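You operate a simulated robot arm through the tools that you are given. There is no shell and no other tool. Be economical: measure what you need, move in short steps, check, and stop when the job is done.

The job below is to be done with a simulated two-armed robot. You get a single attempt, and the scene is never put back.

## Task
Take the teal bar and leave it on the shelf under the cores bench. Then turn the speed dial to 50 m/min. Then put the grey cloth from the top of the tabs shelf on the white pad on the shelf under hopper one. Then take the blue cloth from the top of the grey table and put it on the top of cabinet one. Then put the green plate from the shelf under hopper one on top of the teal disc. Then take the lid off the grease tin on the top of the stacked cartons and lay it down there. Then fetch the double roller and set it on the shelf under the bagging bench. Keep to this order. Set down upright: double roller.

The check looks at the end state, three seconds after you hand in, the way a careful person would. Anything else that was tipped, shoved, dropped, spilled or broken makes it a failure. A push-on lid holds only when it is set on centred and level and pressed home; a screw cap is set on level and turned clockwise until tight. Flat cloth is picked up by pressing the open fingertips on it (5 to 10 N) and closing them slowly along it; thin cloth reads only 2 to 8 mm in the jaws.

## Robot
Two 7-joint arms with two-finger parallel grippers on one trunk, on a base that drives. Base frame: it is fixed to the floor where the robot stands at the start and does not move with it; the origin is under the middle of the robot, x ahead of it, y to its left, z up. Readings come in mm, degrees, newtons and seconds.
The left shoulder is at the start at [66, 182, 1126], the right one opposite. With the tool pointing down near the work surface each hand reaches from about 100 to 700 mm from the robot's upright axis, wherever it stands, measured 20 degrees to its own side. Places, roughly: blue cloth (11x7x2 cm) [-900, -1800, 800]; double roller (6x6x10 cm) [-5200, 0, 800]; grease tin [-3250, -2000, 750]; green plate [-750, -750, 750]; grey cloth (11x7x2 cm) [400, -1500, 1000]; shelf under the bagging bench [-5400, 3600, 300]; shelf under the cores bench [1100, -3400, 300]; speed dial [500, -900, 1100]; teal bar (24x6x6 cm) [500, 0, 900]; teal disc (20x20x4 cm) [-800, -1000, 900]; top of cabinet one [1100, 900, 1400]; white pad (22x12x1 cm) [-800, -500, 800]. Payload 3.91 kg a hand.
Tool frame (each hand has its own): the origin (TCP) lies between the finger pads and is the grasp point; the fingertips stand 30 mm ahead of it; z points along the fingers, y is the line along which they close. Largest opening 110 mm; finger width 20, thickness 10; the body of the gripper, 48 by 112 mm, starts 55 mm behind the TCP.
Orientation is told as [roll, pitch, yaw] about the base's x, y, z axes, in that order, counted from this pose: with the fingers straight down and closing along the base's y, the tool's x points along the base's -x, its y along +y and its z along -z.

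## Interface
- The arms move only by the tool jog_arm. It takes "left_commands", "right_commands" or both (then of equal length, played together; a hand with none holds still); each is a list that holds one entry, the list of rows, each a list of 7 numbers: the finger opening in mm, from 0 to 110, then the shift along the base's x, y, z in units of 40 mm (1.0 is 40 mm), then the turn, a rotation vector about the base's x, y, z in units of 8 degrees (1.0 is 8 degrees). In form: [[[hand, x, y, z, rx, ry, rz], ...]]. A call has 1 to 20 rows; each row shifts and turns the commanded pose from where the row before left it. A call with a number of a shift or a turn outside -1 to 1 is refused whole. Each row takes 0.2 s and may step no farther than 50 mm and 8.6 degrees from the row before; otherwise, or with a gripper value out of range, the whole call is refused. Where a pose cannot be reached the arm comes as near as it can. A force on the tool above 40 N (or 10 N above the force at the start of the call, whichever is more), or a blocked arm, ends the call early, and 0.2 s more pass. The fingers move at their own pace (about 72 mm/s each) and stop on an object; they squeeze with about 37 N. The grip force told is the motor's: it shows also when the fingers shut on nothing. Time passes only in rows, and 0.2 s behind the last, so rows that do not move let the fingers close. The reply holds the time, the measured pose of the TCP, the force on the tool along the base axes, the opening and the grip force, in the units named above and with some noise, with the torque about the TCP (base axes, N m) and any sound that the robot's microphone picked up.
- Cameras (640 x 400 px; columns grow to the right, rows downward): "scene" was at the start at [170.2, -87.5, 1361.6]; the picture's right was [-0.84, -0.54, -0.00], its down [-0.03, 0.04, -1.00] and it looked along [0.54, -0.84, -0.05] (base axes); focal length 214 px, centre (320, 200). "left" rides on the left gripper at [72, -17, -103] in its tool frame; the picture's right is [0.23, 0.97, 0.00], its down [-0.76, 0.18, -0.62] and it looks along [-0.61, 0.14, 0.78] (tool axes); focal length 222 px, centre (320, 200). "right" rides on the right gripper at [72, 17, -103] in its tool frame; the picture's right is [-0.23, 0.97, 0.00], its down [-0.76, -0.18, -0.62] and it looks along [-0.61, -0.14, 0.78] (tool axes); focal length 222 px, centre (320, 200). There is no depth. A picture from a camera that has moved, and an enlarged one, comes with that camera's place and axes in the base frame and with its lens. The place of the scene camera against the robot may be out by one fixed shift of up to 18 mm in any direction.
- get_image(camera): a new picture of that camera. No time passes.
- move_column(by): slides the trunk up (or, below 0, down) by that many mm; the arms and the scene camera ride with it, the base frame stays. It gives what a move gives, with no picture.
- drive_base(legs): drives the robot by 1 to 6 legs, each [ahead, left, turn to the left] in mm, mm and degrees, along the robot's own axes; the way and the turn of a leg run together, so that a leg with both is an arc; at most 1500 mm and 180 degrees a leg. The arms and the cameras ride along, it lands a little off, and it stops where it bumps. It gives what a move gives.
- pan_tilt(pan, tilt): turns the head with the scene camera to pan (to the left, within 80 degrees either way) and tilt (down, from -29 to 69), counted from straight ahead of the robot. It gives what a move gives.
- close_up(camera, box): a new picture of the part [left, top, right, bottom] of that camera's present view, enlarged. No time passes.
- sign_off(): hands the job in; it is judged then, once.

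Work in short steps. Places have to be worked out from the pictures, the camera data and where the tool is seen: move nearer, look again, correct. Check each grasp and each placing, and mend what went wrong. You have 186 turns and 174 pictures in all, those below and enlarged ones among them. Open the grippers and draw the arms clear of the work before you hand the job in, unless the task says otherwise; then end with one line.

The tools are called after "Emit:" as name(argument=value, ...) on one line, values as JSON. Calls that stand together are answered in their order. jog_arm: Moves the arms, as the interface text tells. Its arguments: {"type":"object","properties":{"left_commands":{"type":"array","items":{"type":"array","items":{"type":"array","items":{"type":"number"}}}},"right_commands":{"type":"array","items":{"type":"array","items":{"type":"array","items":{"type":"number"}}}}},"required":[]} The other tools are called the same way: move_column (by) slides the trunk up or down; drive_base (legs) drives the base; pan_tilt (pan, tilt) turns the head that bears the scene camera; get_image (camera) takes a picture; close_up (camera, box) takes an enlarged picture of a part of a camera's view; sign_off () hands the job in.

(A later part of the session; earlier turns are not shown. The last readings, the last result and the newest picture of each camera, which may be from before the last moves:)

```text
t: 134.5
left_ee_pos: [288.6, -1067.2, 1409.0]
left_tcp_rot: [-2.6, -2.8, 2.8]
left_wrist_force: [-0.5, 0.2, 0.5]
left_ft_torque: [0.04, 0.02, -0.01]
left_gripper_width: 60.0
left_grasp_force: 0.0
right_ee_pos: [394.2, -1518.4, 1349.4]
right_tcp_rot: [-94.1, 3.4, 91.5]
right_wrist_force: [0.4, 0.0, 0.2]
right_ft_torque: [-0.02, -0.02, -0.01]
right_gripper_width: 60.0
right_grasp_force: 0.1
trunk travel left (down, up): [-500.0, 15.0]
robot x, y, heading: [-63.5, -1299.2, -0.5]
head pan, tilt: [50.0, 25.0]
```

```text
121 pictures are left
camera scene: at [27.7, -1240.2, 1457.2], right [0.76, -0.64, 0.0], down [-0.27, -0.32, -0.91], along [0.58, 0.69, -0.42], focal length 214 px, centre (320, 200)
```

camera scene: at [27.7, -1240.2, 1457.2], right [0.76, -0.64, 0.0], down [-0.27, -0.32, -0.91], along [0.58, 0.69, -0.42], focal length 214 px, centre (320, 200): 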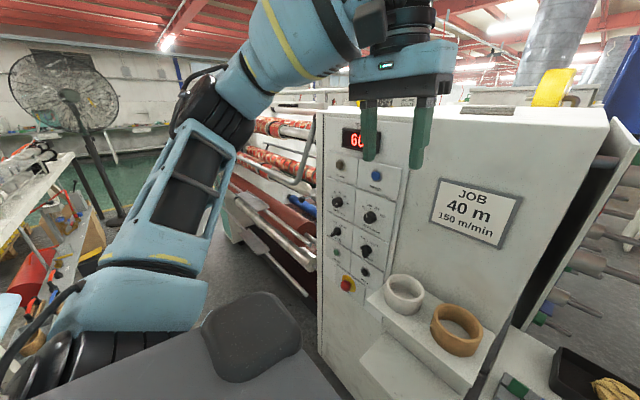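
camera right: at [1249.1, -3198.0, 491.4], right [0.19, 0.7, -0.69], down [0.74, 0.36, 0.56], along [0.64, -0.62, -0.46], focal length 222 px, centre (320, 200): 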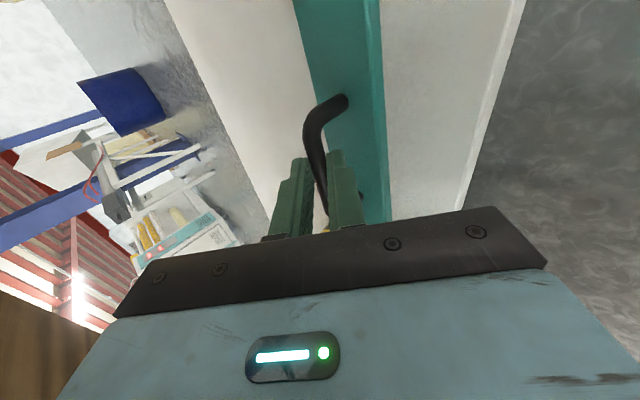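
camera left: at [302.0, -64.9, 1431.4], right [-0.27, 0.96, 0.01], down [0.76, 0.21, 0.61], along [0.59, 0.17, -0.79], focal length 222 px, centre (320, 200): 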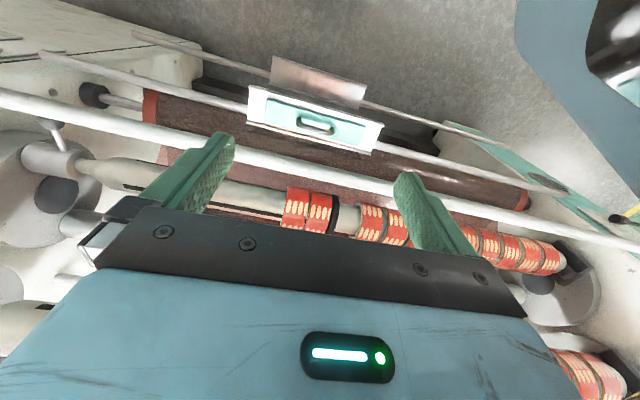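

Emit:
close_up(camera="scene", box=[320, 120, 420, 300])

```text
2.22 times, centred on (370, 210) of scene
camera zoom: at [27.7, -1240.2, 1457.2], right [0.76, -0.64, 0.0], down [-0.27, -0.32, -0.91], along [0.58, 0.69, -0.42], focal length 477 px, centre (209, 178)
```

zoom: 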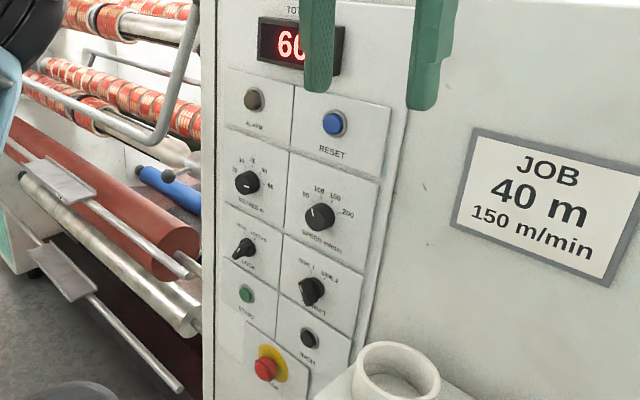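

The "SPEED m/min" dial (50/100/150/200) is at about (510, -902, 1135). I strafe to bring the right hand in front of it and lower the trunk again.

Emit:
drive_base(legs=[[0, 610, 0]])

Emit:
move_column(by=-100)

Emit:
pan_tilt(pan=-15, tilt=20)

Emit:
get_image(camera="scene")

Emit:
get_image(camera="right")

```text
t: 140.2
left_ee_pos: [286.2, -468.1, 1410.9]
left_tcp_rot: [-2.7, -2.8, 3.1]
left_wrist_force: [0.9, 0.5, 0.6]
left_ft_torque: [0.02, 0.01, 0.03]
left_gripper_width: 60.2
left_grasp_force: 0.0
right_ee_pos: [393.9, -919.5, 1349.6]
right_tcp_rot: [-94.1, 3.5, 91.8]
right_wrist_force: [-0.2, 0.2, -0.1]
right_ft_torque: [0.04, 0.01, 0.03]
right_gripper_width: 60.1
right_grasp_force: 0.0
trunk travel left (down, up): [-500.0, 15.0]
robot x, y, heading: [-63.1, -705.0, 0.4]
head pan, tilt: [50.0, 25.0]
```

```text
t: 141.5
left_ee_pos: [284.6, -469.0, 1310.3]
left_tcp_rot: [-2.7, -2.8, 3.2]
left_wrist_force: [0.1, 0.2, 0.6]
left_ft_torque: [0.03, 0.01, -0.01]
left_gripper_width: 59.9
left_grasp_force: 0.0
right_ee_pos: [440.2, -919.5, 1153.4]
right_tcp_rot: [-82.7, 2.9, 92.4]
right_wrist_force: [0.1, -0.1, 0.9]
right_ft_torque: [-0.03, 0.02, 0.0]
right_gripper_width: 60.1
right_grasp_force: 0.0
trunk travel left (down, up): [-400.0, 115.0]
robot x, y, heading: [-64.6, -701.3, 0.5]
head pan, tilt: [50.0, 25.0]
```

```text
t: 142.9
left_ee_pos: [286.6, -468.4, 1310.5]
left_tcp_rot: [-2.7, -2.8, 3.1]
left_wrist_force: [0.3, 1.1, 0.0]
left_ft_torque: [0.0, 0.01, 0.0]
left_gripper_width: 60.1
left_grasp_force: 0.0
right_ee_pos: [439.9, -918.7, 1152.1]
right_tcp_rot: [-82.7, 3.0, 92.4]
right_wrist_force: [-0.7, 0.0, 0.2]
right_ft_torque: [-0.05, 0.0, 0.01]
right_gripper_width: 60.0
right_grasp_force: 0.1
trunk travel left (down, up): [-400.0, 115.0]
robot x, y, heading: [-63.2, -706.4, 0.5]
head pan, tilt: [-15.0, 20.0]
```

```text
119 pictures are left
camera scene: at [141.5, -737.6, 1345.3], right [-0.25, -0.97, 0.0], down [-0.33, 0.09, -0.94], along [0.91, -0.24, -0.34], focal length 214 px, centre (320, 200)
```

scene: 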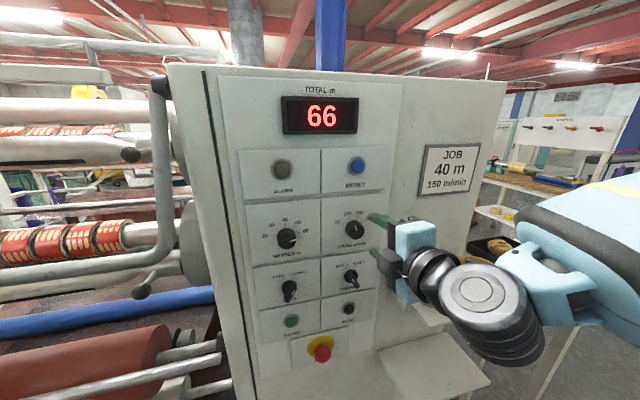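

```text
118 pictures are left
camera right: at [337.4, -996.5, 1153.2], right [-0.13, 0.17, -0.98], down [-0.63, 0.75, 0.22], along [0.77, 0.64, 0.01], focal length 222 px, centre (320, 200)
```

right: 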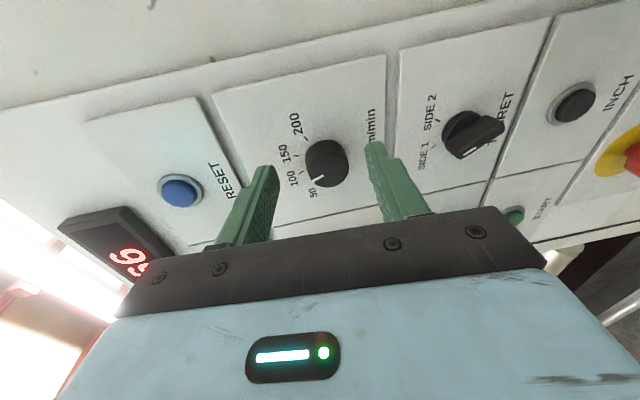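

Emit:
close_up(camera="right", box=[255, 90, 395, 210])

Emit:
close_up(camera="scene", box=[310, 190, 400, 260])

```text
3.33 times, centred on (325, 150) of right
camera zoom: at [337.4, -996.5, 1153.2], right [-0.13, 0.17, -0.98], down [-0.63, 0.75, 0.22], along [0.77, 0.64, 0.01], focal length 740 px, centre (303, 367)
```

zoom: 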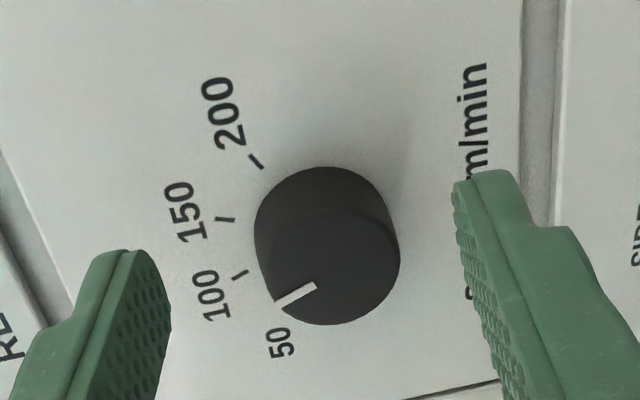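

```text
5.71 times, centred on (355, 225) of scene
camera zoom: at [141.5, -737.6, 1345.3], right [-0.25, -0.97, 0.0], down [-0.33, 0.09, -0.94], along [0.91, -0.24, -0.34], focal length 1226 px, centre (120, 57)
```

zoom: 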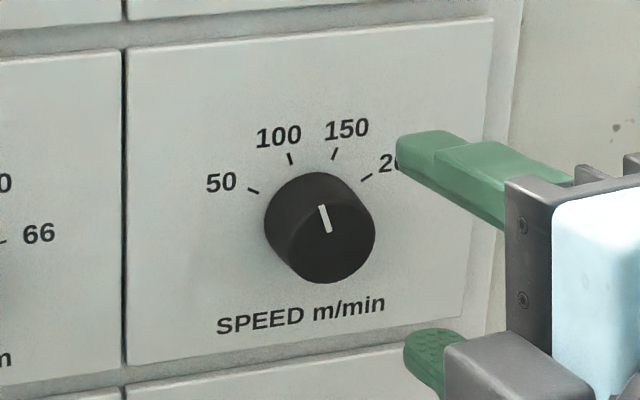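

The pointer stands at 100 and 50 is 40° counter-clockwise from it; the knob's face is at about (489, -902, 1143). I level the tool and line it up with the knob.

Emit:
jog_arm(right_commands=[[[60, 0, 0.2, -0.1, 0, -0.5, 0], [60, 0, 0.21, -0.13, 0, -0.45, -0.25], [60, 0, 0, 0, 0, 0, 0]]])

Emit:
get_image(camera="right")

Emit:
close_up(camera="scene", box=[310, 190, 400, 260])

```text
t: 143.7
left_ee_pos: [285.7, -467.7, 1311.3]
left_tcp_rot: [-2.7, -2.8, 3.1]
left_wrist_force: [-0.7, 0.4, 0.0]
left_ft_torque: [-0.01, 0.01, -0.01]
left_gripper_width: 59.8
left_grasp_force: 0.0
right_ee_pos: [440.4, -910.8, 1165.5]
right_tcp_rot: [-86.6, 3.5, 90.3]
right_wrist_force: [-0.3, -0.5, 0.3]
right_ft_torque: [0.03, -0.01, -0.03]
right_gripper_width: 59.9
right_grasp_force: 0.0
right hand out of reach, approached as far as the arm can: row 1, 2
trunk travel left (down, up): [-400.0, 115.0]
robot x, y, heading: [-62.6, -701.8, 0.2]
head pan, tilt: [-15.0, 20.0]
```

```text
115 pictures are left
camera right: at [334.5, -985.2, 1159.5], right [-0.06, 0.17, -0.98], down [-0.62, 0.77, 0.17], along [0.79, 0.62, 0.06], focal length 222 px, centre (320, 200)
```

right: 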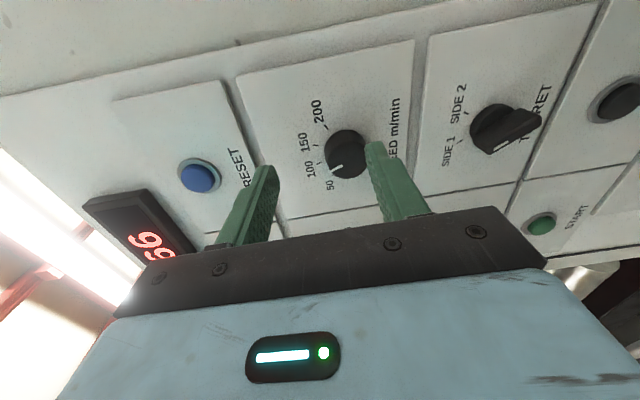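

```text
5.71 times, centred on (355, 225) of scene
camera zoom: at [141.4, -737.4, 1345.3], right [-0.25, -0.97, 0.0], down [-0.33, 0.09, -0.94], along [0.91, -0.24, -0.34], focal length 1226 px, centre (120, 57)
```

zoom: 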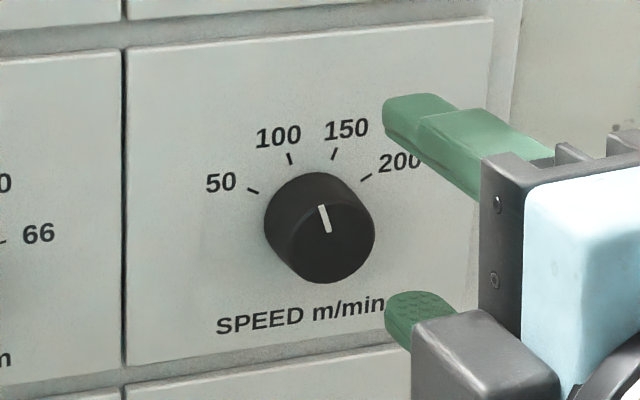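

The arm is cramped here. I back the base up 60 mm so the arm can extend, then re-align.

Emit:
drive_base(legs=[[-60, 0, 0]])

Emit:
jog_arm(right_commands=[[[60, 0.5, 0.1, -0.25, 0, 0, 0], [60, 0.6, 0.1, -0.3, 0, -0.2, 0], [60, 0.4, 0, 0, 0, -0.2, 0]]])

Emit:
get_image(camera="right")

```text
t: 144.7
left_ee_pos: [225.8, -468.6, 1309.8]
left_tcp_rot: [-2.7, -2.8, 3.3]
left_wrist_force: [-0.1, 0.0, -0.4]
left_ft_torque: [-0.05, -0.03, 0.0]
left_gripper_width: 60.2
left_grasp_force: 0.1
right_ee_pos: [379.9, -911.8, 1165.1]
right_tcp_rot: [-86.6, 3.5, 90.4]
right_wrist_force: [-0.4, 0.5, 0.5]
right_ft_torque: [-0.02, 0.0, 0.0]
right_gripper_width: 59.8
right_grasp_force: 0.0
trunk travel left (down, up): [-400.0, 115.0]
robot x, y, heading: [-126.3, -706.7, 0.5]
head pan, tilt: [-15.0, 20.0]
```

```text
t: 145.5
left_ee_pos: [228.5, -467.6, 1309.5]
left_tcp_rot: [-2.7, -2.8, 3.2]
left_wrist_force: [-0.5, -0.1, 0.2]
left_ft_torque: [0.01, -0.01, -0.04]
left_gripper_width: 59.8
left_grasp_force: 0.0
right_ee_pos: [394.5, -909.2, 1162.3]
right_tcp_rot: [-86.4, 3.5, 90.1]
right_wrist_force: [-0.8, 1.2, 0.6]
right_ft_torque: [0.01, -0.01, 0.0]
right_gripper_width: 59.9
right_grasp_force: 0.0
right hand out of reach, approached as far as the arm can: row 1, 2, 3
trunk travel left (down, up): [-400.0, 115.0]
robot x, y, heading: [-125.2, -702.4, 0.5]
head pan, tilt: [-15.0, 20.0]
```

```text
113 pictures are left
camera right: at [288.8, -982.0, 1157.0], right [-0.06, 0.17, -0.98], down [-0.61, 0.77, 0.17], along [0.79, 0.61, 0.06], focal length 222 px, centre (320, 200)
```

right: 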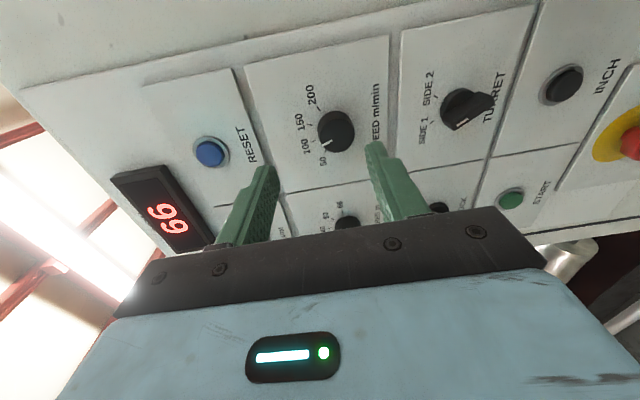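

The present wrist roll seems to be near a limit, and the dial needs a -40° turn about x. I roll the hand +60° about x first to give it room, then line up.

Emit:
jog_arm(right_commands=[[[60, 0, 0, 0, 0.94, 0, 0], [60, 0, 0, 0, 0.94, 0, 0], [60, 0, 0, 0, 0.94, 0, 0], [60, 0, 0, 0, 0.94, 0, 0], [60, 0, 0, 0, 0.94, 0, 0], [60, 0, 0, 0, 0.94, 0, 0], [60, 0, 0, 0, 0.94, 0, 0], [60, 0, 0, 0, 0.94, 0, 0], [60, 0.3, 0.17, -0.2, 0, -0.4, 0], [60, 0.5, 0, -0.25, 0, 0, 0]]])

Emit:
get_image(camera="right")

Emit:
get_image(camera="scene")

```text
t: 147.7
left_ee_pos: [227.5, -467.1, 1311.1]
left_tcp_rot: [-2.7, -2.8, 3.2]
left_wrist_force: [-0.6, 0.4, -0.5]
left_ft_torque: [-0.01, 0.01, -0.04]
left_gripper_width: 59.9
left_grasp_force: 0.1
right_ee_pos: [413.8, -951.4, 1218.5]
right_tcp_rot: [-91.6, -56.6, 94.5]
right_wrist_force: [0.2, -0.9, 0.9]
right_ft_torque: [0.01, -0.01, -0.02]
right_gripper_width: 59.7
right_grasp_force: 0.1
right hand out of reach, approached as far as the arm can: row 2, 4, 6, 7, 9, 10
trunk travel left (down, up): [-400.0, 115.0]
robot x, y, heading: [-126.2, -702.5, 0.3]
head pan, tilt: [-15.0, 20.0]
```

```text
112 pictures are left
camera right: at [311.8, -983.6, 1147.4], right [-0.05, 0.94, -0.35], down [-0.65, 0.24, 0.72], along [0.76, 0.26, 0.6], focal length 222 px, centre (320, 200)
```

right: 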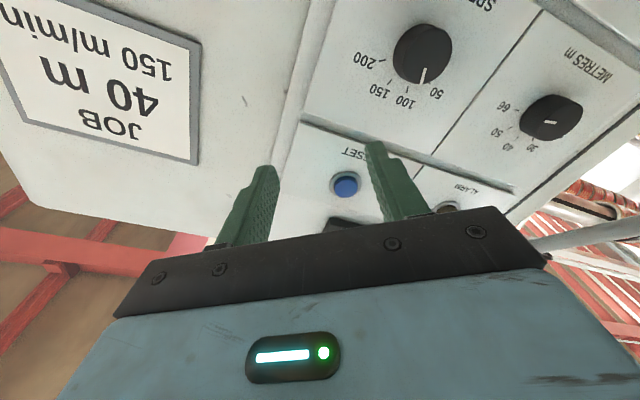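

```text
111 pictures are left
camera scene: at [82.5, -737.5, 1345.2], right [-0.25, -0.97, 0.0], down [-0.33, 0.09, -0.94], along [0.91, -0.24, -0.34], focal length 214 px, centre (320, 200)
```

scene: 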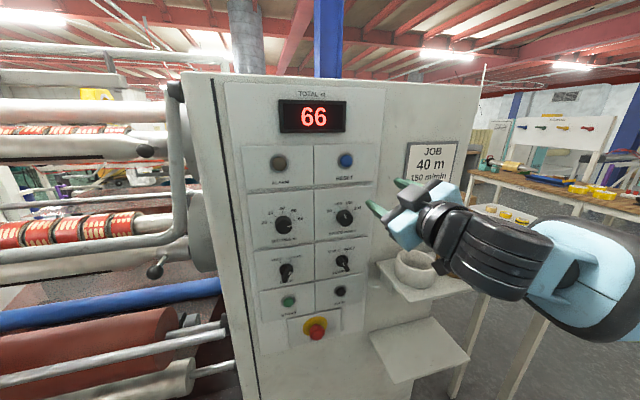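

The tool is horizontal with a good roll, but about 75 mm too high and 48 mm too far right. I lower the trunk 75 mm and strafe.

Emit:
move_column(by=-75)

Emit:
drive_base(legs=[[0, 48, 0]])

Emit:
get_image(camera="right")

```text
t: 148.8
left_ee_pos: [245.0, -468.4, 1216.9]
left_tcp_rot: [-2.7, 0.6, 3.2]
left_wrist_force: [-0.5, -0.1, -0.6]
left_ft_torque: [-0.01, -0.01, -0.02]
left_gripper_width: 60.1
left_grasp_force: 0.0
right_ee_pos: [412.3, -951.0, 1143.7]
right_tcp_rot: [-92.1, -56.6, 94.9]
right_wrist_force: [0.2, -0.2, -1.1]
right_ft_torque: [0.01, 0.0, -0.03]
right_gripper_width: 60.1
right_grasp_force: 0.2
trunk travel left (down, up): [-325.0, 190.0]
robot x, y, heading: [-124.8, -705.3, 0.4]
head pan, tilt: [-15.0, 20.0]
```

```text
t: 149.9
left_ee_pos: [246.0, -421.9, 1217.1]
left_tcp_rot: [-2.7, 0.8, 3.1]
left_wrist_force: [0.1, -0.4, -0.2]
left_ft_torque: [0.03, 0.0, -0.01]
left_gripper_width: 60.3
left_grasp_force: 0.0
right_ee_pos: [412.2, -905.5, 1143.2]
right_tcp_rot: [-92.1, -56.6, 94.8]
right_wrist_force: [0.4, -0.4, -0.4]
right_ft_torque: [0.02, 0.0, -0.01]
right_gripper_width: 60.1
right_grasp_force: 0.1
trunk travel left (down, up): [-325.0, 190.0]
robot x, y, heading: [-124.2, -659.2, 0.4]
head pan, tilt: [-15.0, 20.0]
```

```text
110 pictures are left
camera right: at [311.2, -936.2, 1071.8], right [-0.04, 0.94, -0.35], down [-0.65, 0.24, 0.72], along [0.76, 0.26, 0.6], focal length 222 px, centre (320, 200)
```

right: 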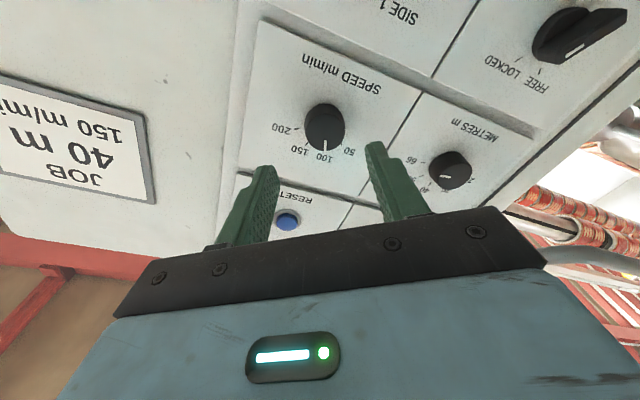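

Well aligned: the knob is centred between the fingers. I drive 45 mm ahead and check.

Emit:
drive_base(legs=[[47, 0, 0]])

Emit:
get_image(camera="right")

Emit:
close_up(camera="scene", box=[310, 120, 430, 220])

```text
t: 150.8
left_ee_pos: [292.4, -421.9, 1216.3]
left_tcp_rot: [-2.7, 0.8, 3.2]
left_wrist_force: [0.2, 0.0, 0.2]
left_ft_torque: [0.04, -0.03, 0.0]
left_gripper_width: 60.0
left_grasp_force: 0.0
right_ee_pos: [459.3, -904.3, 1143.3]
right_tcp_rot: [-92.0, -56.6, 94.8]
right_wrist_force: [0.7, -0.8, -0.1]
right_ft_torque: [0.01, -0.01, 0.04]
right_gripper_width: 60.0
right_grasp_force: 0.1
trunk travel left (down, up): [-325.0, 190.0]
robot x, y, heading: [-77.3, -655.9, 0.3]
head pan, tilt: [-15.0, 20.0]
```

```text
109 pictures are left
camera right: at [357.6, -936.3, 1071.4], right [-0.04, 0.94, -0.35], down [-0.65, 0.24, 0.72], along [0.76, 0.26, 0.6], focal length 222 px, centre (320, 200)
```

right: 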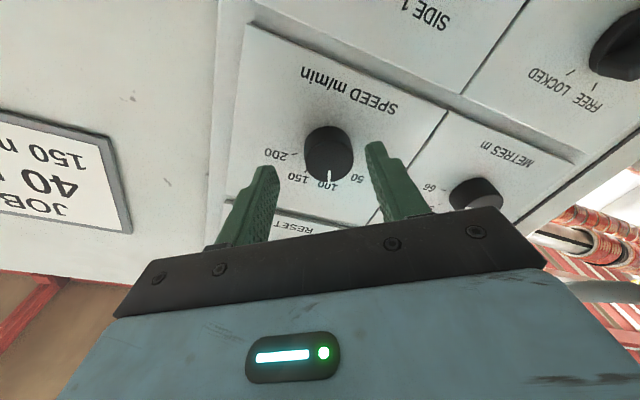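

```text
4.00 times, centred on (370, 170) of scene
camera zoom: at [153.0, -690.5, 1265.4], right [-0.25, -0.97, 0.0], down [-0.33, 0.09, -0.94], along [0.91, -0.24, -0.34], focal length 858 px, centre (120, 320)
```

zoom: 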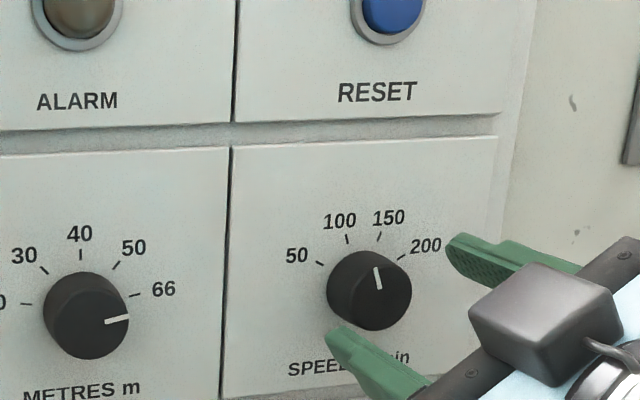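

The tips are at the knob's face. I shift 4 mm toward +y, go in 14 mm and close.

Emit:
jog_arm(right_commands=[[[60, 0, 0.1, -0.03, 0, 0, 0], [60, 0.18, 0, 0, 0, 0, 0], [60, 0.17, 0, 0, 0, 0, 0], [40, 0, 0, 0, 0, 0, 0]]])

Emit:
get_image(camera="right")

```text
t: 151.8
left_ee_pos: [291.4, -420.3, 1217.4]
left_tcp_rot: [-2.7, 0.8, 3.2]
left_wrist_force: [1.2, 1.1, -0.5]
left_ft_torque: [0.04, 0.0, 0.02]
left_gripper_width: 60.3
left_grasp_force: 0.0
right_ee_pos: [471.0, -900.1, 1143.8]
right_tcp_rot: [-91.3, -56.7, 94.3]
right_wrist_force: [-0.9, 1.7, -0.8]
right_ft_torque: [0.0, 0.0, 0.05]
right_gripper_width: 40.8
right_grasp_force: 0.6
trunk travel left (down, up): [-325.0, 190.0]
robot x, y, heading: [-76.4, -654.4, 0.1]
head pan, tilt: [-15.0, 20.0]
```

```text
107 pictures are left
camera right: at [369.4, -933.4, 1072.5], right [-0.05, 0.94, -0.35], down [-0.65, 0.23, 0.73], along [0.76, 0.26, 0.59], focal length 222 px, centre (320, 200)
```

right: 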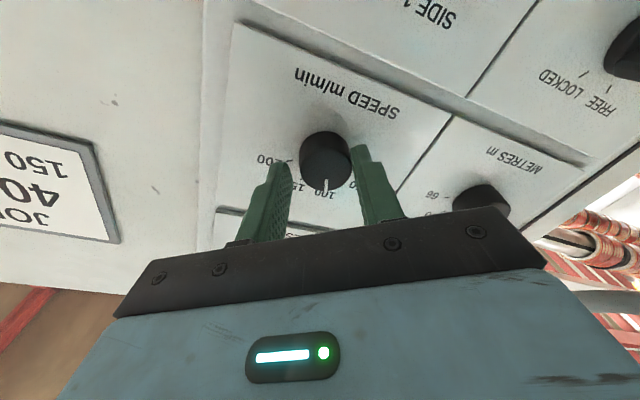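

Emit:
jog_arm(right_commands=[[[30, 0.05, 0, 0, 0, 0, 0], [20, 0, 0, 0, 0, 0, 0], [20, 0, 0, 0, 0, 0, 0]]])

Emit:
close_up(camera="right", box=[220, 90, 440, 240])

```text
t: 152.6
left_ee_pos: [291.0, -420.7, 1215.7]
left_tcp_rot: [-2.8, 0.7, 3.2]
left_wrist_force: [-1.1, -0.1, 1.1]
left_ft_torque: [0.0, -0.01, -0.02]
left_gripper_width: 59.8
left_grasp_force: 0.0
right_ee_pos: [471.5, -898.9, 1142.3]
right_tcp_rot: [-90.9, -56.5, 94.3]
right_wrist_force: [-10.5, 13.7, -17.5]
right_ft_torque: [-0.04, -0.34, 1.22]
right_gripper_width: 33.8
right_grasp_force: 44.3
trunk travel left (down, up): [-325.0, 190.0]
robot x, y, heading: [-79.8, -655.1, 0.4]
head pan, tilt: [-15.0, 20.0]
```

```text
2.67 times, centred on (330, 165) of right
camera zoom: at [370.5, -930.9, 1071.9], right [-0.06, 0.94, -0.35], down [-0.65, 0.23, 0.73], along [0.76, 0.27, 0.59], focal length 592 px, centre (293, 293)
```

zoom: 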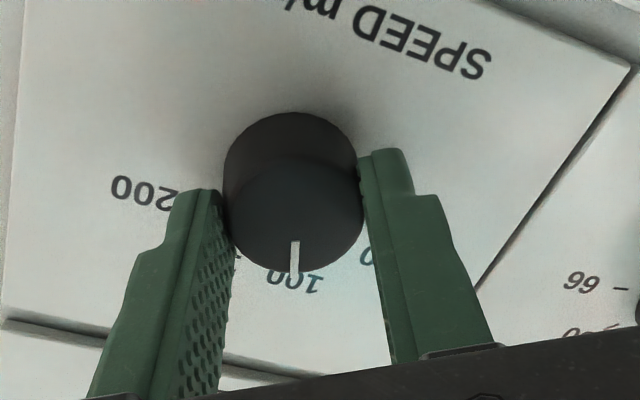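

Gripped at 33.8 mm. I turn -40° about x (counter-clockwise as seen from the front), first 24°.

Emit:
jog_arm(right_commands=[[[20, 0, 0, 0, -1, 0, 0], [20, 0, 0, 0, -1, 0, 0], [20, 0, 0, 0, -1, 0, 0]]])

Emit:
close_up(camera="right", box=[220, 90, 440, 240])

```text
t: 153.4
left_ee_pos: [291.2, -421.4, 1217.1]
left_tcp_rot: [-2.8, 0.7, 3.1]
left_wrist_force: [0.6, -0.5, -0.1]
left_ft_torque: [0.02, -0.02, -0.02]
left_gripper_width: 60.2
left_grasp_force: 0.1
right_ee_pos: [473.4, -897.4, 1142.8]
right_tcp_rot: [-89.7, -32.3, 93.3]
right_wrist_force: [-10.4, 16.8, -11.2]
right_ft_torque: [-0.04, 0.48, 0.48]
right_gripper_width: 33.5
right_grasp_force: 45.2
trunk travel left (down, up): [-325.0, 190.0]
robot x, y, heading: [-78.5, -658.9, 0.2]
head pan, tilt: [-15.0, 20.0]
```

```text
2.67 times, centred on (330, 165) of right
camera zoom: at [371.3, -956.8, 1090.0], right [-0.05, 0.71, -0.7], down [-0.65, 0.51, 0.56], along [0.76, 0.48, 0.44], focal length 592 px, centre (293, 293)
```

zoom: 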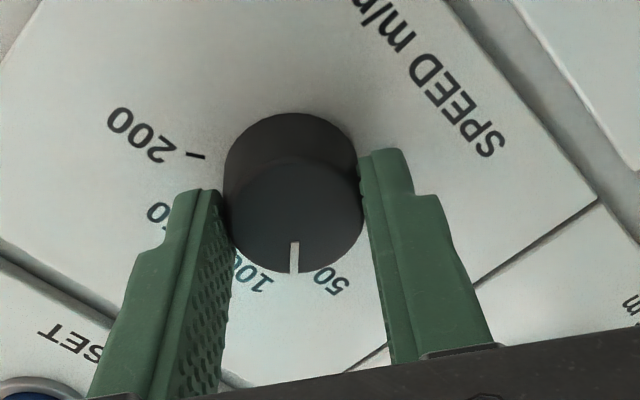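

The knob turns with the fingers. I turn the remaining 16°.

Emit:
jog_arm(right_commands=[[[20, 0, 0, 0, -1, 0, 0], [20, 0, 0, 0, -1, 0, 0], [20, 0, 0, 0, 0, 0, 0]]])

Emit:
close_up(camera="scene", box=[330, 140, 430, 220])

Emit:
close_up(camera="right", box=[220, 90, 440, 240])

```text
t: 154.2
left_ee_pos: [289.7, -421.2, 1215.9]
left_tcp_rot: [-2.8, 0.7, 3.1]
left_wrist_force: [-0.8, 0.4, 0.2]
left_ft_torque: [0.01, 0.0, 0.0]
left_gripper_width: 60.0
left_grasp_force: 0.1
right_ee_pos: [474.1, -898.1, 1142.0]
right_tcp_rot: [-88.9, -16.4, 93.0]
right_wrist_force: [-12.0, 13.1, -10.5]
right_ft_torque: [-0.02, -0.06, 0.78]
right_gripper_width: 33.4
right_grasp_force: 44.6
trunk travel left (down, up): [-325.0, 190.0]
robot x, y, heading: [-77.4, -658.6, 0.3]
head pan, tilt: [-15.0, 20.0]
```

```text
5.00 times, centred on (380, 180) of scene
camera zoom: at [150.9, -688.9, 1265.8], right [-0.25, -0.97, 0.0], down [-0.33, 0.09, -0.94], along [0.91, -0.24, -0.34], focal length 1072 px, centre (20, 300)
```

zoom: 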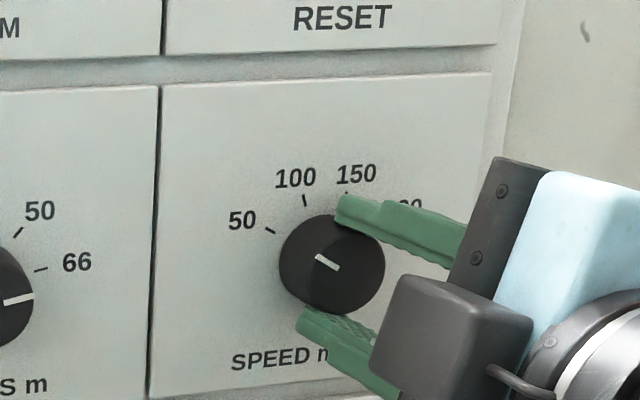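

```text
2.67 times, centred on (330, 165) of right
camera zoom: at [371.3, -968.9, 1108.1], right [-0.04, 0.49, -0.87], down [-0.65, 0.64, 0.4], along [0.76, 0.59, 0.29], focal length 592 px, centre (293, 293)
```

zoom: 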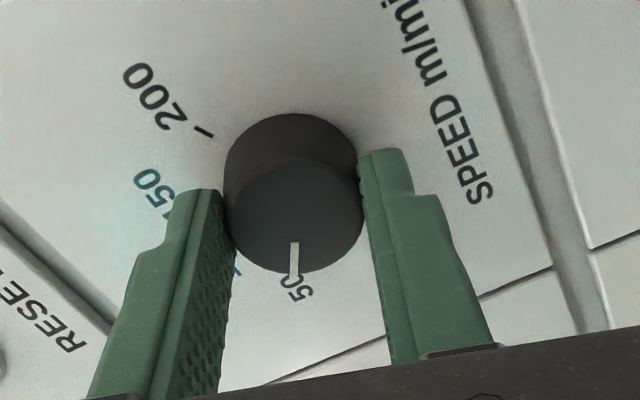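

The pointer now runs parallel to the 50 tick. I open and back off to check.

Emit:
jog_arm(right_commands=[[[45, 0, 0, 0, 0, 0, 0], [60, 0, 0, 0, 0, 0, 0], [60, 0, 0, 0, 0, 0, 0]]])

Emit:
drive_base(legs=[[-90, 0, 0]])

Emit:
get_image(camera="scene")

Emit:
close_up(camera="scene", box=[300, 140, 400, 220])

```text
t: 155.0
left_ee_pos: [291.3, -421.4, 1216.9]
left_tcp_rot: [-2.7, 0.8, 3.1]
left_wrist_force: [0.7, -0.8, -0.5]
left_ft_torque: [-0.01, -0.01, 0.0]
left_gripper_width: 60.1
left_grasp_force: 0.0
right_ee_pos: [474.5, -900.7, 1142.4]
right_tcp_rot: [-88.8, -16.7, 92.8]
right_wrist_force: [-0.5, -0.2, -0.6]
right_ft_torque: [0.0, -0.01, 0.01]
right_gripper_width: 60.0
right_grasp_force: 0.1
trunk travel left (down, up): [-325.0, 190.0]
robot x, y, heading: [-79.8, -655.6, 0.4]
head pan, tilt: [-15.0, 20.0]
```

```text
t: 156.1
left_ee_pos: [202.9, -423.2, 1216.9]
left_tcp_rot: [-2.7, 0.8, 3.2]
left_wrist_force: [-0.1, 0.6, 0.2]
left_ft_torque: [-0.04, -0.04, 0.03]
left_gripper_width: 60.1
left_grasp_force: 0.0
right_ee_pos: [384.1, -901.3, 1141.4]
right_tcp_rot: [-88.9, -16.6, 92.7]
right_wrist_force: [-0.9, -0.4, 0.1]
right_ft_torque: [0.0, 0.01, -0.02]
right_gripper_width: 60.1
right_grasp_force: 0.0
trunk travel left (down, up): [-325.0, 190.0]
robot x, y, heading: [-166.9, -652.7, 0.1]
head pan, tilt: [-15.0, 20.0]
```

```text
102 pictures are left
camera scene: at [62.8, -691.2, 1265.7], right [-0.26, -0.97, 0.0], down [-0.33, 0.09, -0.94], along [0.91, -0.24, -0.34], focal length 214 px, centre (320, 200)
```

scene: 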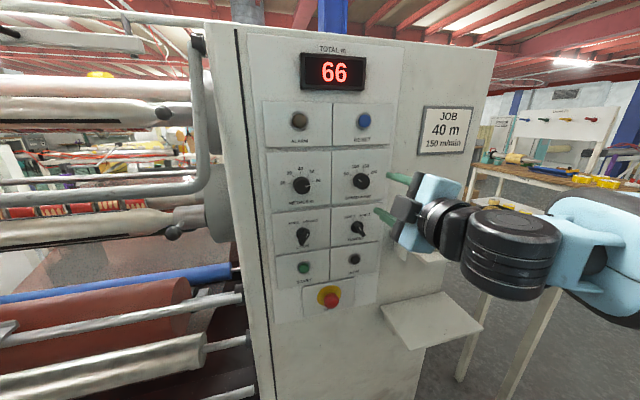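

```text
5.00 times, centred on (350, 180) of scene
camera zoom: at [62.8, -691.2, 1265.7], right [-0.26, -0.97, 0.0], down [-0.33, 0.09, -0.94], along [0.91, -0.24, -0.34], focal length 1072 px, centre (170, 300)
```

zoom: 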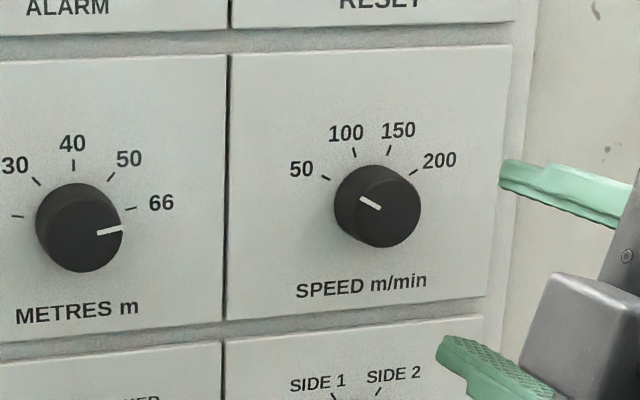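

The dial points at 50. Next comes the grey cloth: I raise the trunk and turn the right hand back to pointing down, closing along y.

Emit:
move_column(by=80)

Emit:
jog_arm(right_commands=[[[60, 0, 0, 0, 0.92, 0, 0], [60, 0, 0, 0, 0.92, 0, 0], [60, 0, 0, 0, 0.92, 0, 0], [60, 0, 0, 0, 0.92, 0, 0], [60, 0, 0, 0, 0.92, 0, 0], [60, 0, 0, 0, 0.92, 0, 0], [60, 0, 0, 0, 0.92, 0, 0], [60, 0, 0, 0, 0.92, 0, 0], [60, 0, 0, 0, 0.92, 0, 0], [60, 0, 0, 0, 0.92, 0, 0]]])

Emit:
jog_arm(right_commands=[[[60, 0, 0, 0, 0, 0.94, 0], [60, 0, 0, 0, 0, 0.94, 0], [60, 0, 0, 0, 0, 0.94, 0], [60, 0, 0, 0, 0, 0.94, 0], [60, 0, 0, 0, 0, 0.94, 0], [60, 0, 0, 0, 0, 0.94, 0], [60, 0, 0, 0, 0, 0.94, 0], [60, 0, 0, 0, 0, 0.94, 0], [60, 0, 0, 0, 0, 0.94, 0], [60, 0, 0, 0, 0, 0.94, 0], [60, 0, 0, 0, 0, 0.94, 0], [60, 0, 0, 0, 0, 0.94, 0]]])

```text
t: 157.3
left_ee_pos: [205.2, -423.1, 1295.5]
left_tcp_rot: [-2.6, 0.9, 3.2]
left_wrist_force: [-0.1, -0.4, -0.4]
left_ft_torque: [0.03, -0.04, 0.0]
left_gripper_width: 59.8
left_grasp_force: 0.0
right_ee_pos: [386.5, -902.0, 1220.7]
right_tcp_rot: [-88.8, -16.7, 92.7]
right_wrist_force: [-0.1, -0.7, 0.0]
right_ft_torque: [0.02, 0.02, 0.03]
right_gripper_width: 60.1
right_grasp_force: 0.0
trunk travel left (down, up): [-405.0, 110.0]
robot x, y, heading: [-164.6, -659.4, -0.0]
head pan, tilt: [-15.0, 20.0]
```

```text
t: 159.5
left_ee_pos: [204.0, -423.5, 1296.0]
left_tcp_rot: [-2.7, 0.8, 3.2]
left_wrist_force: [0.2, 0.3, -0.6]
left_ft_torque: [0.03, -0.01, -0.02]
left_gripper_width: 60.0
left_grasp_force: 0.0
right_ee_pos: [380.8, -910.8, 1239.7]
right_tcp_rot: [171.5, -87.9, -169.6]
right_wrist_force: [-0.9, -0.3, -0.5]
right_ft_torque: [0.03, 0.0, -0.02]
right_gripper_width: 59.8
right_grasp_force: 0.1
right hand out of reach, approached as far as the arm can: row 6, 7, 9
trunk travel left (down, up): [-405.0, 110.0]
robot x, y, heading: [-166.5, -658.6, 0.5]
head pan, tilt: [-15.0, 20.0]
```

```text
t: 162.1
left_ee_pos: [204.9, -423.0, 1295.6]
left_tcp_rot: [-2.7, 0.8, 3.0]
left_wrist_force: [-0.6, 0.7, -0.2]
left_ft_torque: [0.01, 0.05, 0.0]
left_gripper_width: 60.1
left_grasp_force: 0.0
right_ee_pos: [383.3, -911.8, 1234.8]
right_tcp_rot: [2.1, -2.1, -0.3]
right_wrist_force: [0.1, 0.0, 0.1]
right_ft_torque: [0.02, -0.03, -0.02]
right_gripper_width: 60.0
right_grasp_force: 0.0
trunk travel left (down, up): [-405.0, 110.0]
robot x, y, heading: [-168.8, -659.1, 0.3]
head pan, tilt: [-15.0, 20.0]
```

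The hand is vertical. I strafe right to bring it above the cloth.

Emit:
drive_base(legs=[[20, -685, 0]])

Emit:
pan_tilt(pan=-25, tilt=35)

Emit:
get_image(camera="scene")

Emit:
get_image(camera="right")

```text
t: 168.5
left_ee_pos: [227.6, -1102.8, 1297.2]
left_tcp_rot: [-2.8, 0.9, 3.4]
left_wrist_force: [-0.5, 0.3, -0.1]
left_ft_torque: [0.02, 0.01, -0.02]
left_gripper_width: 60.1
left_grasp_force: 0.1
right_ee_pos: [408.5, -1589.4, 1237.0]
right_tcp_rot: [1.8, -2.3, -0.1]
right_wrist_force: [0.0, 0.1, 0.3]
right_ft_torque: [0.03, -0.01, 0.0]
right_gripper_width: 59.9
right_grasp_force: 0.0
trunk travel left (down, up): [-405.0, 110.0]
robot x, y, heading: [-142.8, -1339.3, 0.5]
head pan, tilt: [-15.0, 20.0]
```

```text
t: 169.3
left_ee_pos: [225.8, -1102.2, 1295.3]
left_tcp_rot: [-2.7, 0.8, 3.4]
left_wrist_force: [-0.1, -1.3, 1.1]
left_ft_torque: [0.02, 0.02, -0.04]
left_gripper_width: 60.0
left_grasp_force: 0.1
right_ee_pos: [407.7, -1588.9, 1235.9]
right_tcp_rot: [1.9, -2.3, 0.0]
right_wrist_force: [-0.1, 0.2, 0.1]
right_ft_torque: [-0.05, -0.01, 0.01]
right_gripper_width: 60.1
right_grasp_force: 0.0
trunk travel left (down, up): [-405.0, 110.0]
robot x, y, heading: [-140.1, -1339.4, 0.3]
head pan, tilt: [-25.0, 35.0]
```

```text
100 pictures are left
camera scene: at [51.0, -1385.5, 1327.3], right [-0.41, -0.91, 0.0], down [-0.52, 0.24, -0.82], along [0.75, -0.34, -0.57], focal length 214 px, centre (320, 200)
```

scene: 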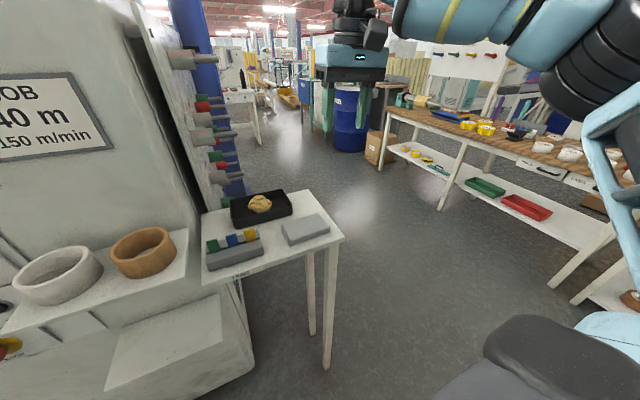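

```text
99 pictures are left
camera right: at [330.1, -1576.8, 1337.7], right [0.23, 0.97, 0.04], down [0.74, -0.2, 0.65], along [0.64, -0.12, -0.76], focal length 222 px, centre (320, 200)
```

right: 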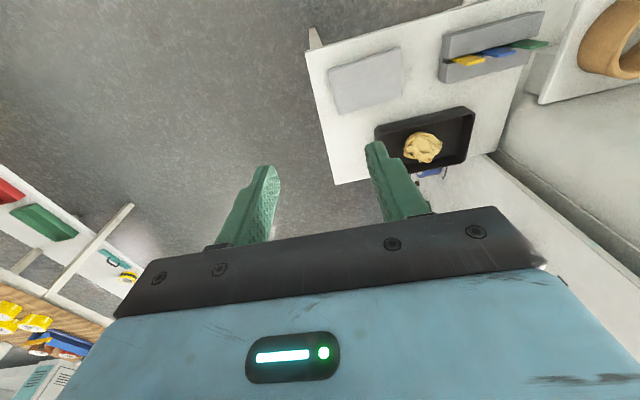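

Two views put the cloth at (427, -1514) with its top at z≈965, long side along y. I move above it, then descend to about 35 mm over it.

Emit:
jog_arm(right_commands=[[[60, 0.24, 0.94, 0, 0, 0, 0], [60, 0.24, 0.94, 0, -0.2, 0.28, 0], [60, 0, 0, -1, 0, 0, 0], [60, 0, 0, -1, 0, 0, 0], [60, 0, 0, -1, 0, 0, 0], [60, 0, 0, -1, 0, 0, 0], [60, 0, 0, -1, 0, 0, 0]]])

Emit:
get_image(camera="right")

Emit:
close_up(camera="scene", box=[190, 150, 370, 270])

```text
t: 170.9
left_ee_pos: [225.4, -1104.2, 1296.2]
left_tcp_rot: [-2.7, 0.8, 3.4]
left_wrist_force: [1.4, -0.7, -0.5]
left_ft_torque: [0.0, 0.02, -0.01]
left_gripper_width: 59.9
left_grasp_force: 0.0
right_ee_pos: [390.3, -1552.0, 1018.3]
right_tcp_rot: [0.4, -0.1, 0.0]
right_wrist_force: [0.3, 0.5, -0.1]
right_ft_torque: [-0.01, 0.0, 0.01]
right_gripper_width: 60.0
right_grasp_force: 0.1
right hand out of reach, approached as far as the arm can: row 1, 2
trunk travel left (down, up): [-405.0, 110.0]
robot x, y, heading: [-141.6, -1340.7, 0.7]
head pan, tilt: [-25.0, 35.0]
```

```text
98 pictures are left
camera right: at [316.0, -1535.8, 1122.8], right [0.23, 0.97, 0.01], down [0.76, -0.18, 0.62], along [0.61, -0.14, -0.78], focal length 222 px, centre (320, 200)
```

right: 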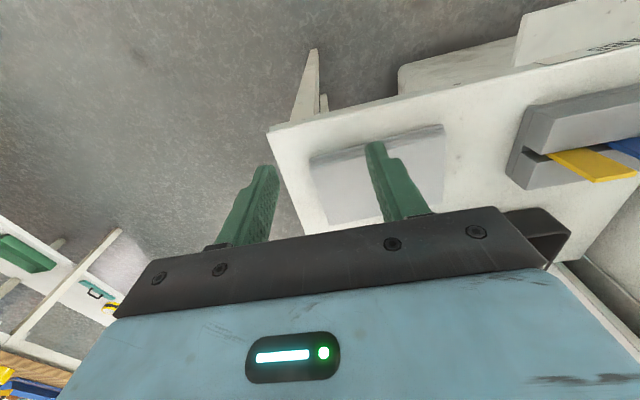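

```text
3.33 times, centred on (280, 210) of scene
camera zoom: at [51.5, -1385.9, 1327.1], right [-0.41, -0.91, 0.0], down [-0.52, 0.24, -0.82], along [0.75, -0.34, -0.57], focal length 715 px, centre (453, 167)
```

zoom: 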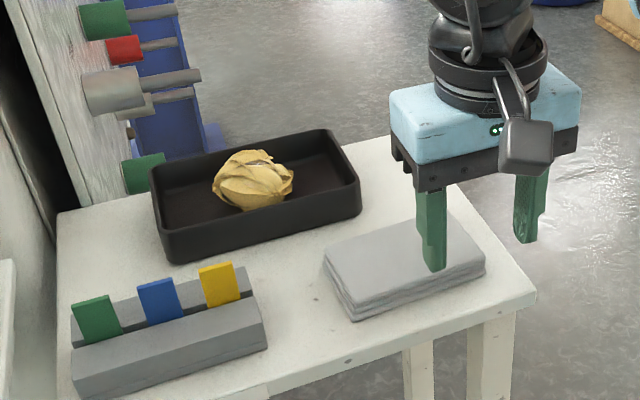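

The cloth centre is at (425, -1511). I shift onto it and press down gently.

Emit:
jog_arm(right_commands=[[[60, 0.45, 0.5, 0, 0, 0, 0], [60, 0.42, 0.52, 0, 0, 0, 0], [60, 0, 0, 0, 0, 0, 0], [60, 0, 0, -0.2, 0, 0, 0], [60, 0, 0, -0.15, 0, 0, 0]]])

Emit:
get_image(camera="right")

```text
t: 172.1
left_ee_pos: [225.4, -1104.2, 1296.6]
left_tcp_rot: [-2.7, 0.9, 3.5]
left_wrist_force: [0.7, 0.3, -0.9]
left_ft_torque: [-0.03, -0.04, 0.0]
left_gripper_width: 59.8
left_grasp_force: 0.2
right_ee_pos: [418.1, -1519.3, 1005.3]
right_tcp_rot: [0.4, -0.2, 0.0]
right_wrist_force: [-0.6, 0.0, 0.5]
right_ft_torque: [-0.03, -0.03, -0.01]
right_gripper_width: 60.3
right_grasp_force: 0.1
right hand out of reach, approached as far as the arm can: row 2
trunk travel left (down, up): [-405.0, 110.0]
robot x, y, heading: [-139.4, -1337.6, 0.3]
head pan, tilt: [-25.0, 35.0]
```

```text
96 pictures are left
camera right: at [344.2, -1503.6, 1108.7], right [0.23, 0.97, 0.01], down [0.76, -0.18, 0.62], along [0.61, -0.14, -0.78], focal length 222 px, centre (320, 200)
```

right: 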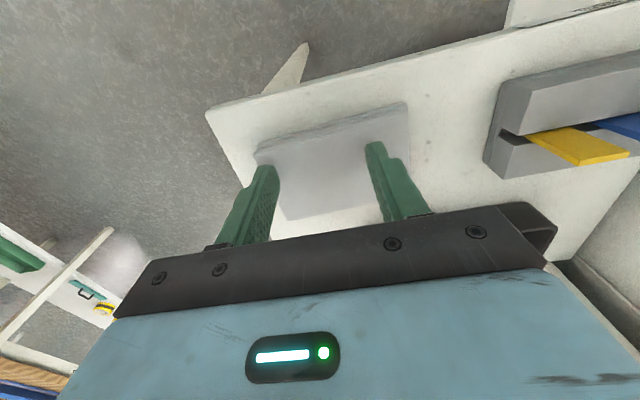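

Emit:
jog_arm(right_commands=[[[46, 0, 0.12, -0.12, 0, 0, 0], [46, 0, 0, -0.1, 0, 0, 0], [46, 0, 0, -0.08, 0, 0, 0], [46, 0, 0, -0.05, 0, 0, 0]]])

```text
t: 173.1
left_ee_pos: [225.6, -1103.2, 1297.3]
left_tcp_rot: [-2.8, 0.8, 3.4]
left_wrist_force: [-0.4, 0.3, -0.2]
left_ft_torque: [-0.03, -0.03, 0.01]
left_gripper_width: 59.9
left_grasp_force: 0.2
right_ee_pos: [419.9, -1513.5, 999.8]
right_tcp_rot: [0.6, -1.0, -0.1]
right_wrist_force: [-8.0, -1.3, 18.0]
right_ft_torque: [-0.5, 0.32, -0.18]
right_gripper_width: 46.2
right_grasp_force: 0.7
trunk travel left (down, up): [-405.0, 110.0]
robot x, y, heading: [-144.2, -1334.8, 0.5]
head pan, tilt: [-25.0, 35.0]
stopped in row 4 (right hand): the force on the tool passed its limit at 44 N (the readings are from after the stop); the commanded pose is now the measured one
```

The fingertips are pressing at 18 N. I ease off about 2 mm and close slowly along the cloth.

Emit:
jog_arm(right_commands=[[[46, 0, 0, 0.04, 0, 0, 0], [42, 0, 0, 0, 0, 0, 0], [38, 0, 0, 0, 0, 0, 0], [34, 0, 0, 0, 0, 0, 0], [30, 0, 0, 0, 0, 0, 0], [26, 0, 0, 0, 0, 0, 0], [22, 0, 0, 0, 0, 0, 0], [18, 0, 0, 0, 0, 0, 0], [14, 0, 0, 0, 0, 0, 0], [10, 0, 0, 0, 0, 0, 0], [6, 0, 0, 0, 0, 0, 0], [2, 0, 0, 0, 0, 0, 0], [0, 0, 0, 0, 0, 0, 0], [0, 0, 0, 0, 0, 0, 0]]])

Emit:
get_image(camera="right")

```text
t: 176.1
left_ee_pos: [225.7, -1103.1, 1297.5]
left_tcp_rot: [-2.7, 0.8, 3.4]
left_wrist_force: [0.8, -0.9, 0.0]
left_ft_torque: [0.01, 0.0, -0.02]
left_gripper_width: 59.9
left_grasp_force: 0.0
right_ee_pos: [419.0, -1514.2, 1001.0]
right_tcp_rot: [0.6, -0.8, -0.2]
right_wrist_force: [1.1, -6.8, 24.0]
right_ft_torque: [-0.2, 0.12, 0.0]
right_gripper_width: 0.3
right_grasp_force: 37.2
trunk travel left (down, up): [-405.0, 110.0]
robot x, y, heading: [-144.0, -1342.6, 0.4]
head pan, tilt: [-25.0, 35.0]
```

```text
95 pictures are left
camera right: at [343.5, -1498.4, 1102.3], right [0.23, 0.97, 0.01], down [0.75, -0.18, 0.63], along [0.62, -0.13, -0.77], focal length 222 px, centre (320, 200)
```

right: 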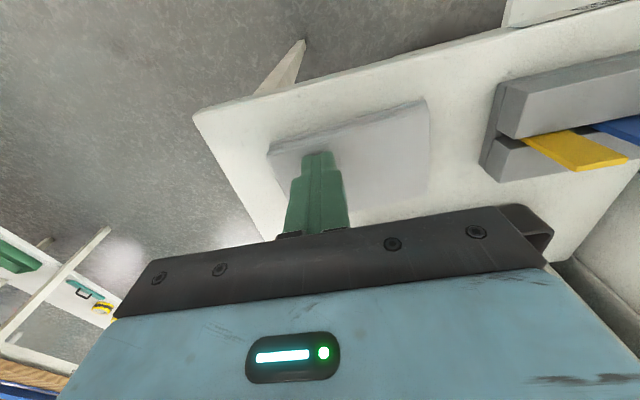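

The pinch read 0.3 mm, so I missed the cloth, and the pressure was too high. I lift, re-centre and press again to about 7 N.

Emit:
jog_arm(right_commands=[[[0, 0, 0, 0.3, 0, 0, 0], [46, 0.1, 0.2, 0, -0.07, 0.12, 0], [46, 0, 0, 0, 0, 0, 0], [46, 0, 0, -0.1, 0, 0, 0], [46, 0, 0, -0.1, 0, 0, 0], [46, 0, 0, 0, 0, 0, 0]]])

Emit:
jog_arm(right_commands=[[[46, 0, 0, -0.06, 0, 0, 0], [46, 0, 0, 0, 0, 0, 0]]])

```text
t: 177.5
left_ee_pos: [226.3, -1103.9, 1296.4]
left_tcp_rot: [-2.6, 0.8, 3.4]
left_wrist_force: [-0.1, 0.5, -0.6]
left_ft_torque: [-0.02, -0.01, 0.02]
left_gripper_width: 60.1
left_grasp_force: 0.0
right_ee_pos: [421.6, -1517.7, 1002.9]
right_tcp_rot: [0.0, 0.2, -0.1]
right_wrist_force: [0.5, 0.7, 0.3]
right_ft_torque: [0.02, -0.02, 0.03]
right_gripper_width: 45.9
right_grasp_force: 0.1
right hand out of reach, approached as far as the arm can: row 2, 4
trunk travel left (down, up): [-405.0, 110.0]
robot x, y, heading: [-143.7, -1337.4, 0.4]
head pan, tilt: [-25.0, 35.0]
```

```text
t: 178.1
left_ee_pos: [225.5, -1103.4, 1297.2]
left_tcp_rot: [-2.7, 0.8, 3.4]
left_wrist_force: [1.0, -0.8, 0.0]
left_ft_torque: [-0.04, -0.04, -0.01]
left_gripper_width: 60.0
left_grasp_force: 0.0
right_ee_pos: [420.7, -1517.8, 1000.8]
right_tcp_rot: [0.0, 0.2, -0.1]
right_wrist_force: [0.5, -1.1, 1.5]
right_ft_torque: [0.01, -0.04, -0.05]
right_gripper_width: 45.6
right_grasp_force: 0.0
trunk travel left (down, up): [-405.0, 110.0]
robot x, y, heading: [-143.0, -1341.6, 0.3]
head pan, tilt: [-25.0, 35.0]
```

Emit:
jog_arm(right_commands=[[[46, 0, 0, -0.02, 0, 0, 0], [46, 0, 0, 0, 0, 0, 0]]])

Emit:
jog_arm(right_commands=[[[46, 0, 0, -0.01, 0, 0, 0], [46, 0, 0, 0, 0, 0, 0]]])

```text
t: 178.7
left_ee_pos: [226.5, -1103.5, 1296.6]
left_tcp_rot: [-2.7, 0.7, 3.4]
left_wrist_force: [0.1, -0.3, -0.8]
left_ft_torque: [-0.02, 0.02, 0.02]
left_gripper_width: 60.0
left_grasp_force: 0.2
right_ee_pos: [420.6, -1517.4, 999.7]
right_tcp_rot: [0.0, 0.1, -0.1]
right_wrist_force: [2.4, -1.7, 7.0]
right_ft_torque: [-0.04, -0.06, -0.02]
right_gripper_width: 45.9
right_grasp_force: 0.0
trunk travel left (down, up): [-405.0, 110.0]
robot x, y, heading: [-143.0, -1336.9, 0.5]
head pan, tilt: [-25.0, 35.0]
```

```text
t: 179.3
left_ee_pos: [224.0, -1104.3, 1296.8]
left_tcp_rot: [-2.7, 0.8, 3.3]
left_wrist_force: [-0.3, 0.5, -0.8]
left_ft_torque: [0.03, 0.01, 0.03]
left_gripper_width: 60.1
left_grasp_force: 0.1
right_ee_pos: [421.1, -1516.7, 1000.1]
right_tcp_rot: [0.1, 0.1, -0.2]
right_wrist_force: [4.5, -1.9, 13.5]
right_ft_torque: [-0.04, -0.13, -0.03]
right_gripper_width: 45.9
right_grasp_force: 0.0
trunk travel left (down, up): [-405.0, 110.0]
robot x, y, heading: [-143.9, -1340.7, 0.4]
head pan, tilt: [-25.0, 35.0]
```

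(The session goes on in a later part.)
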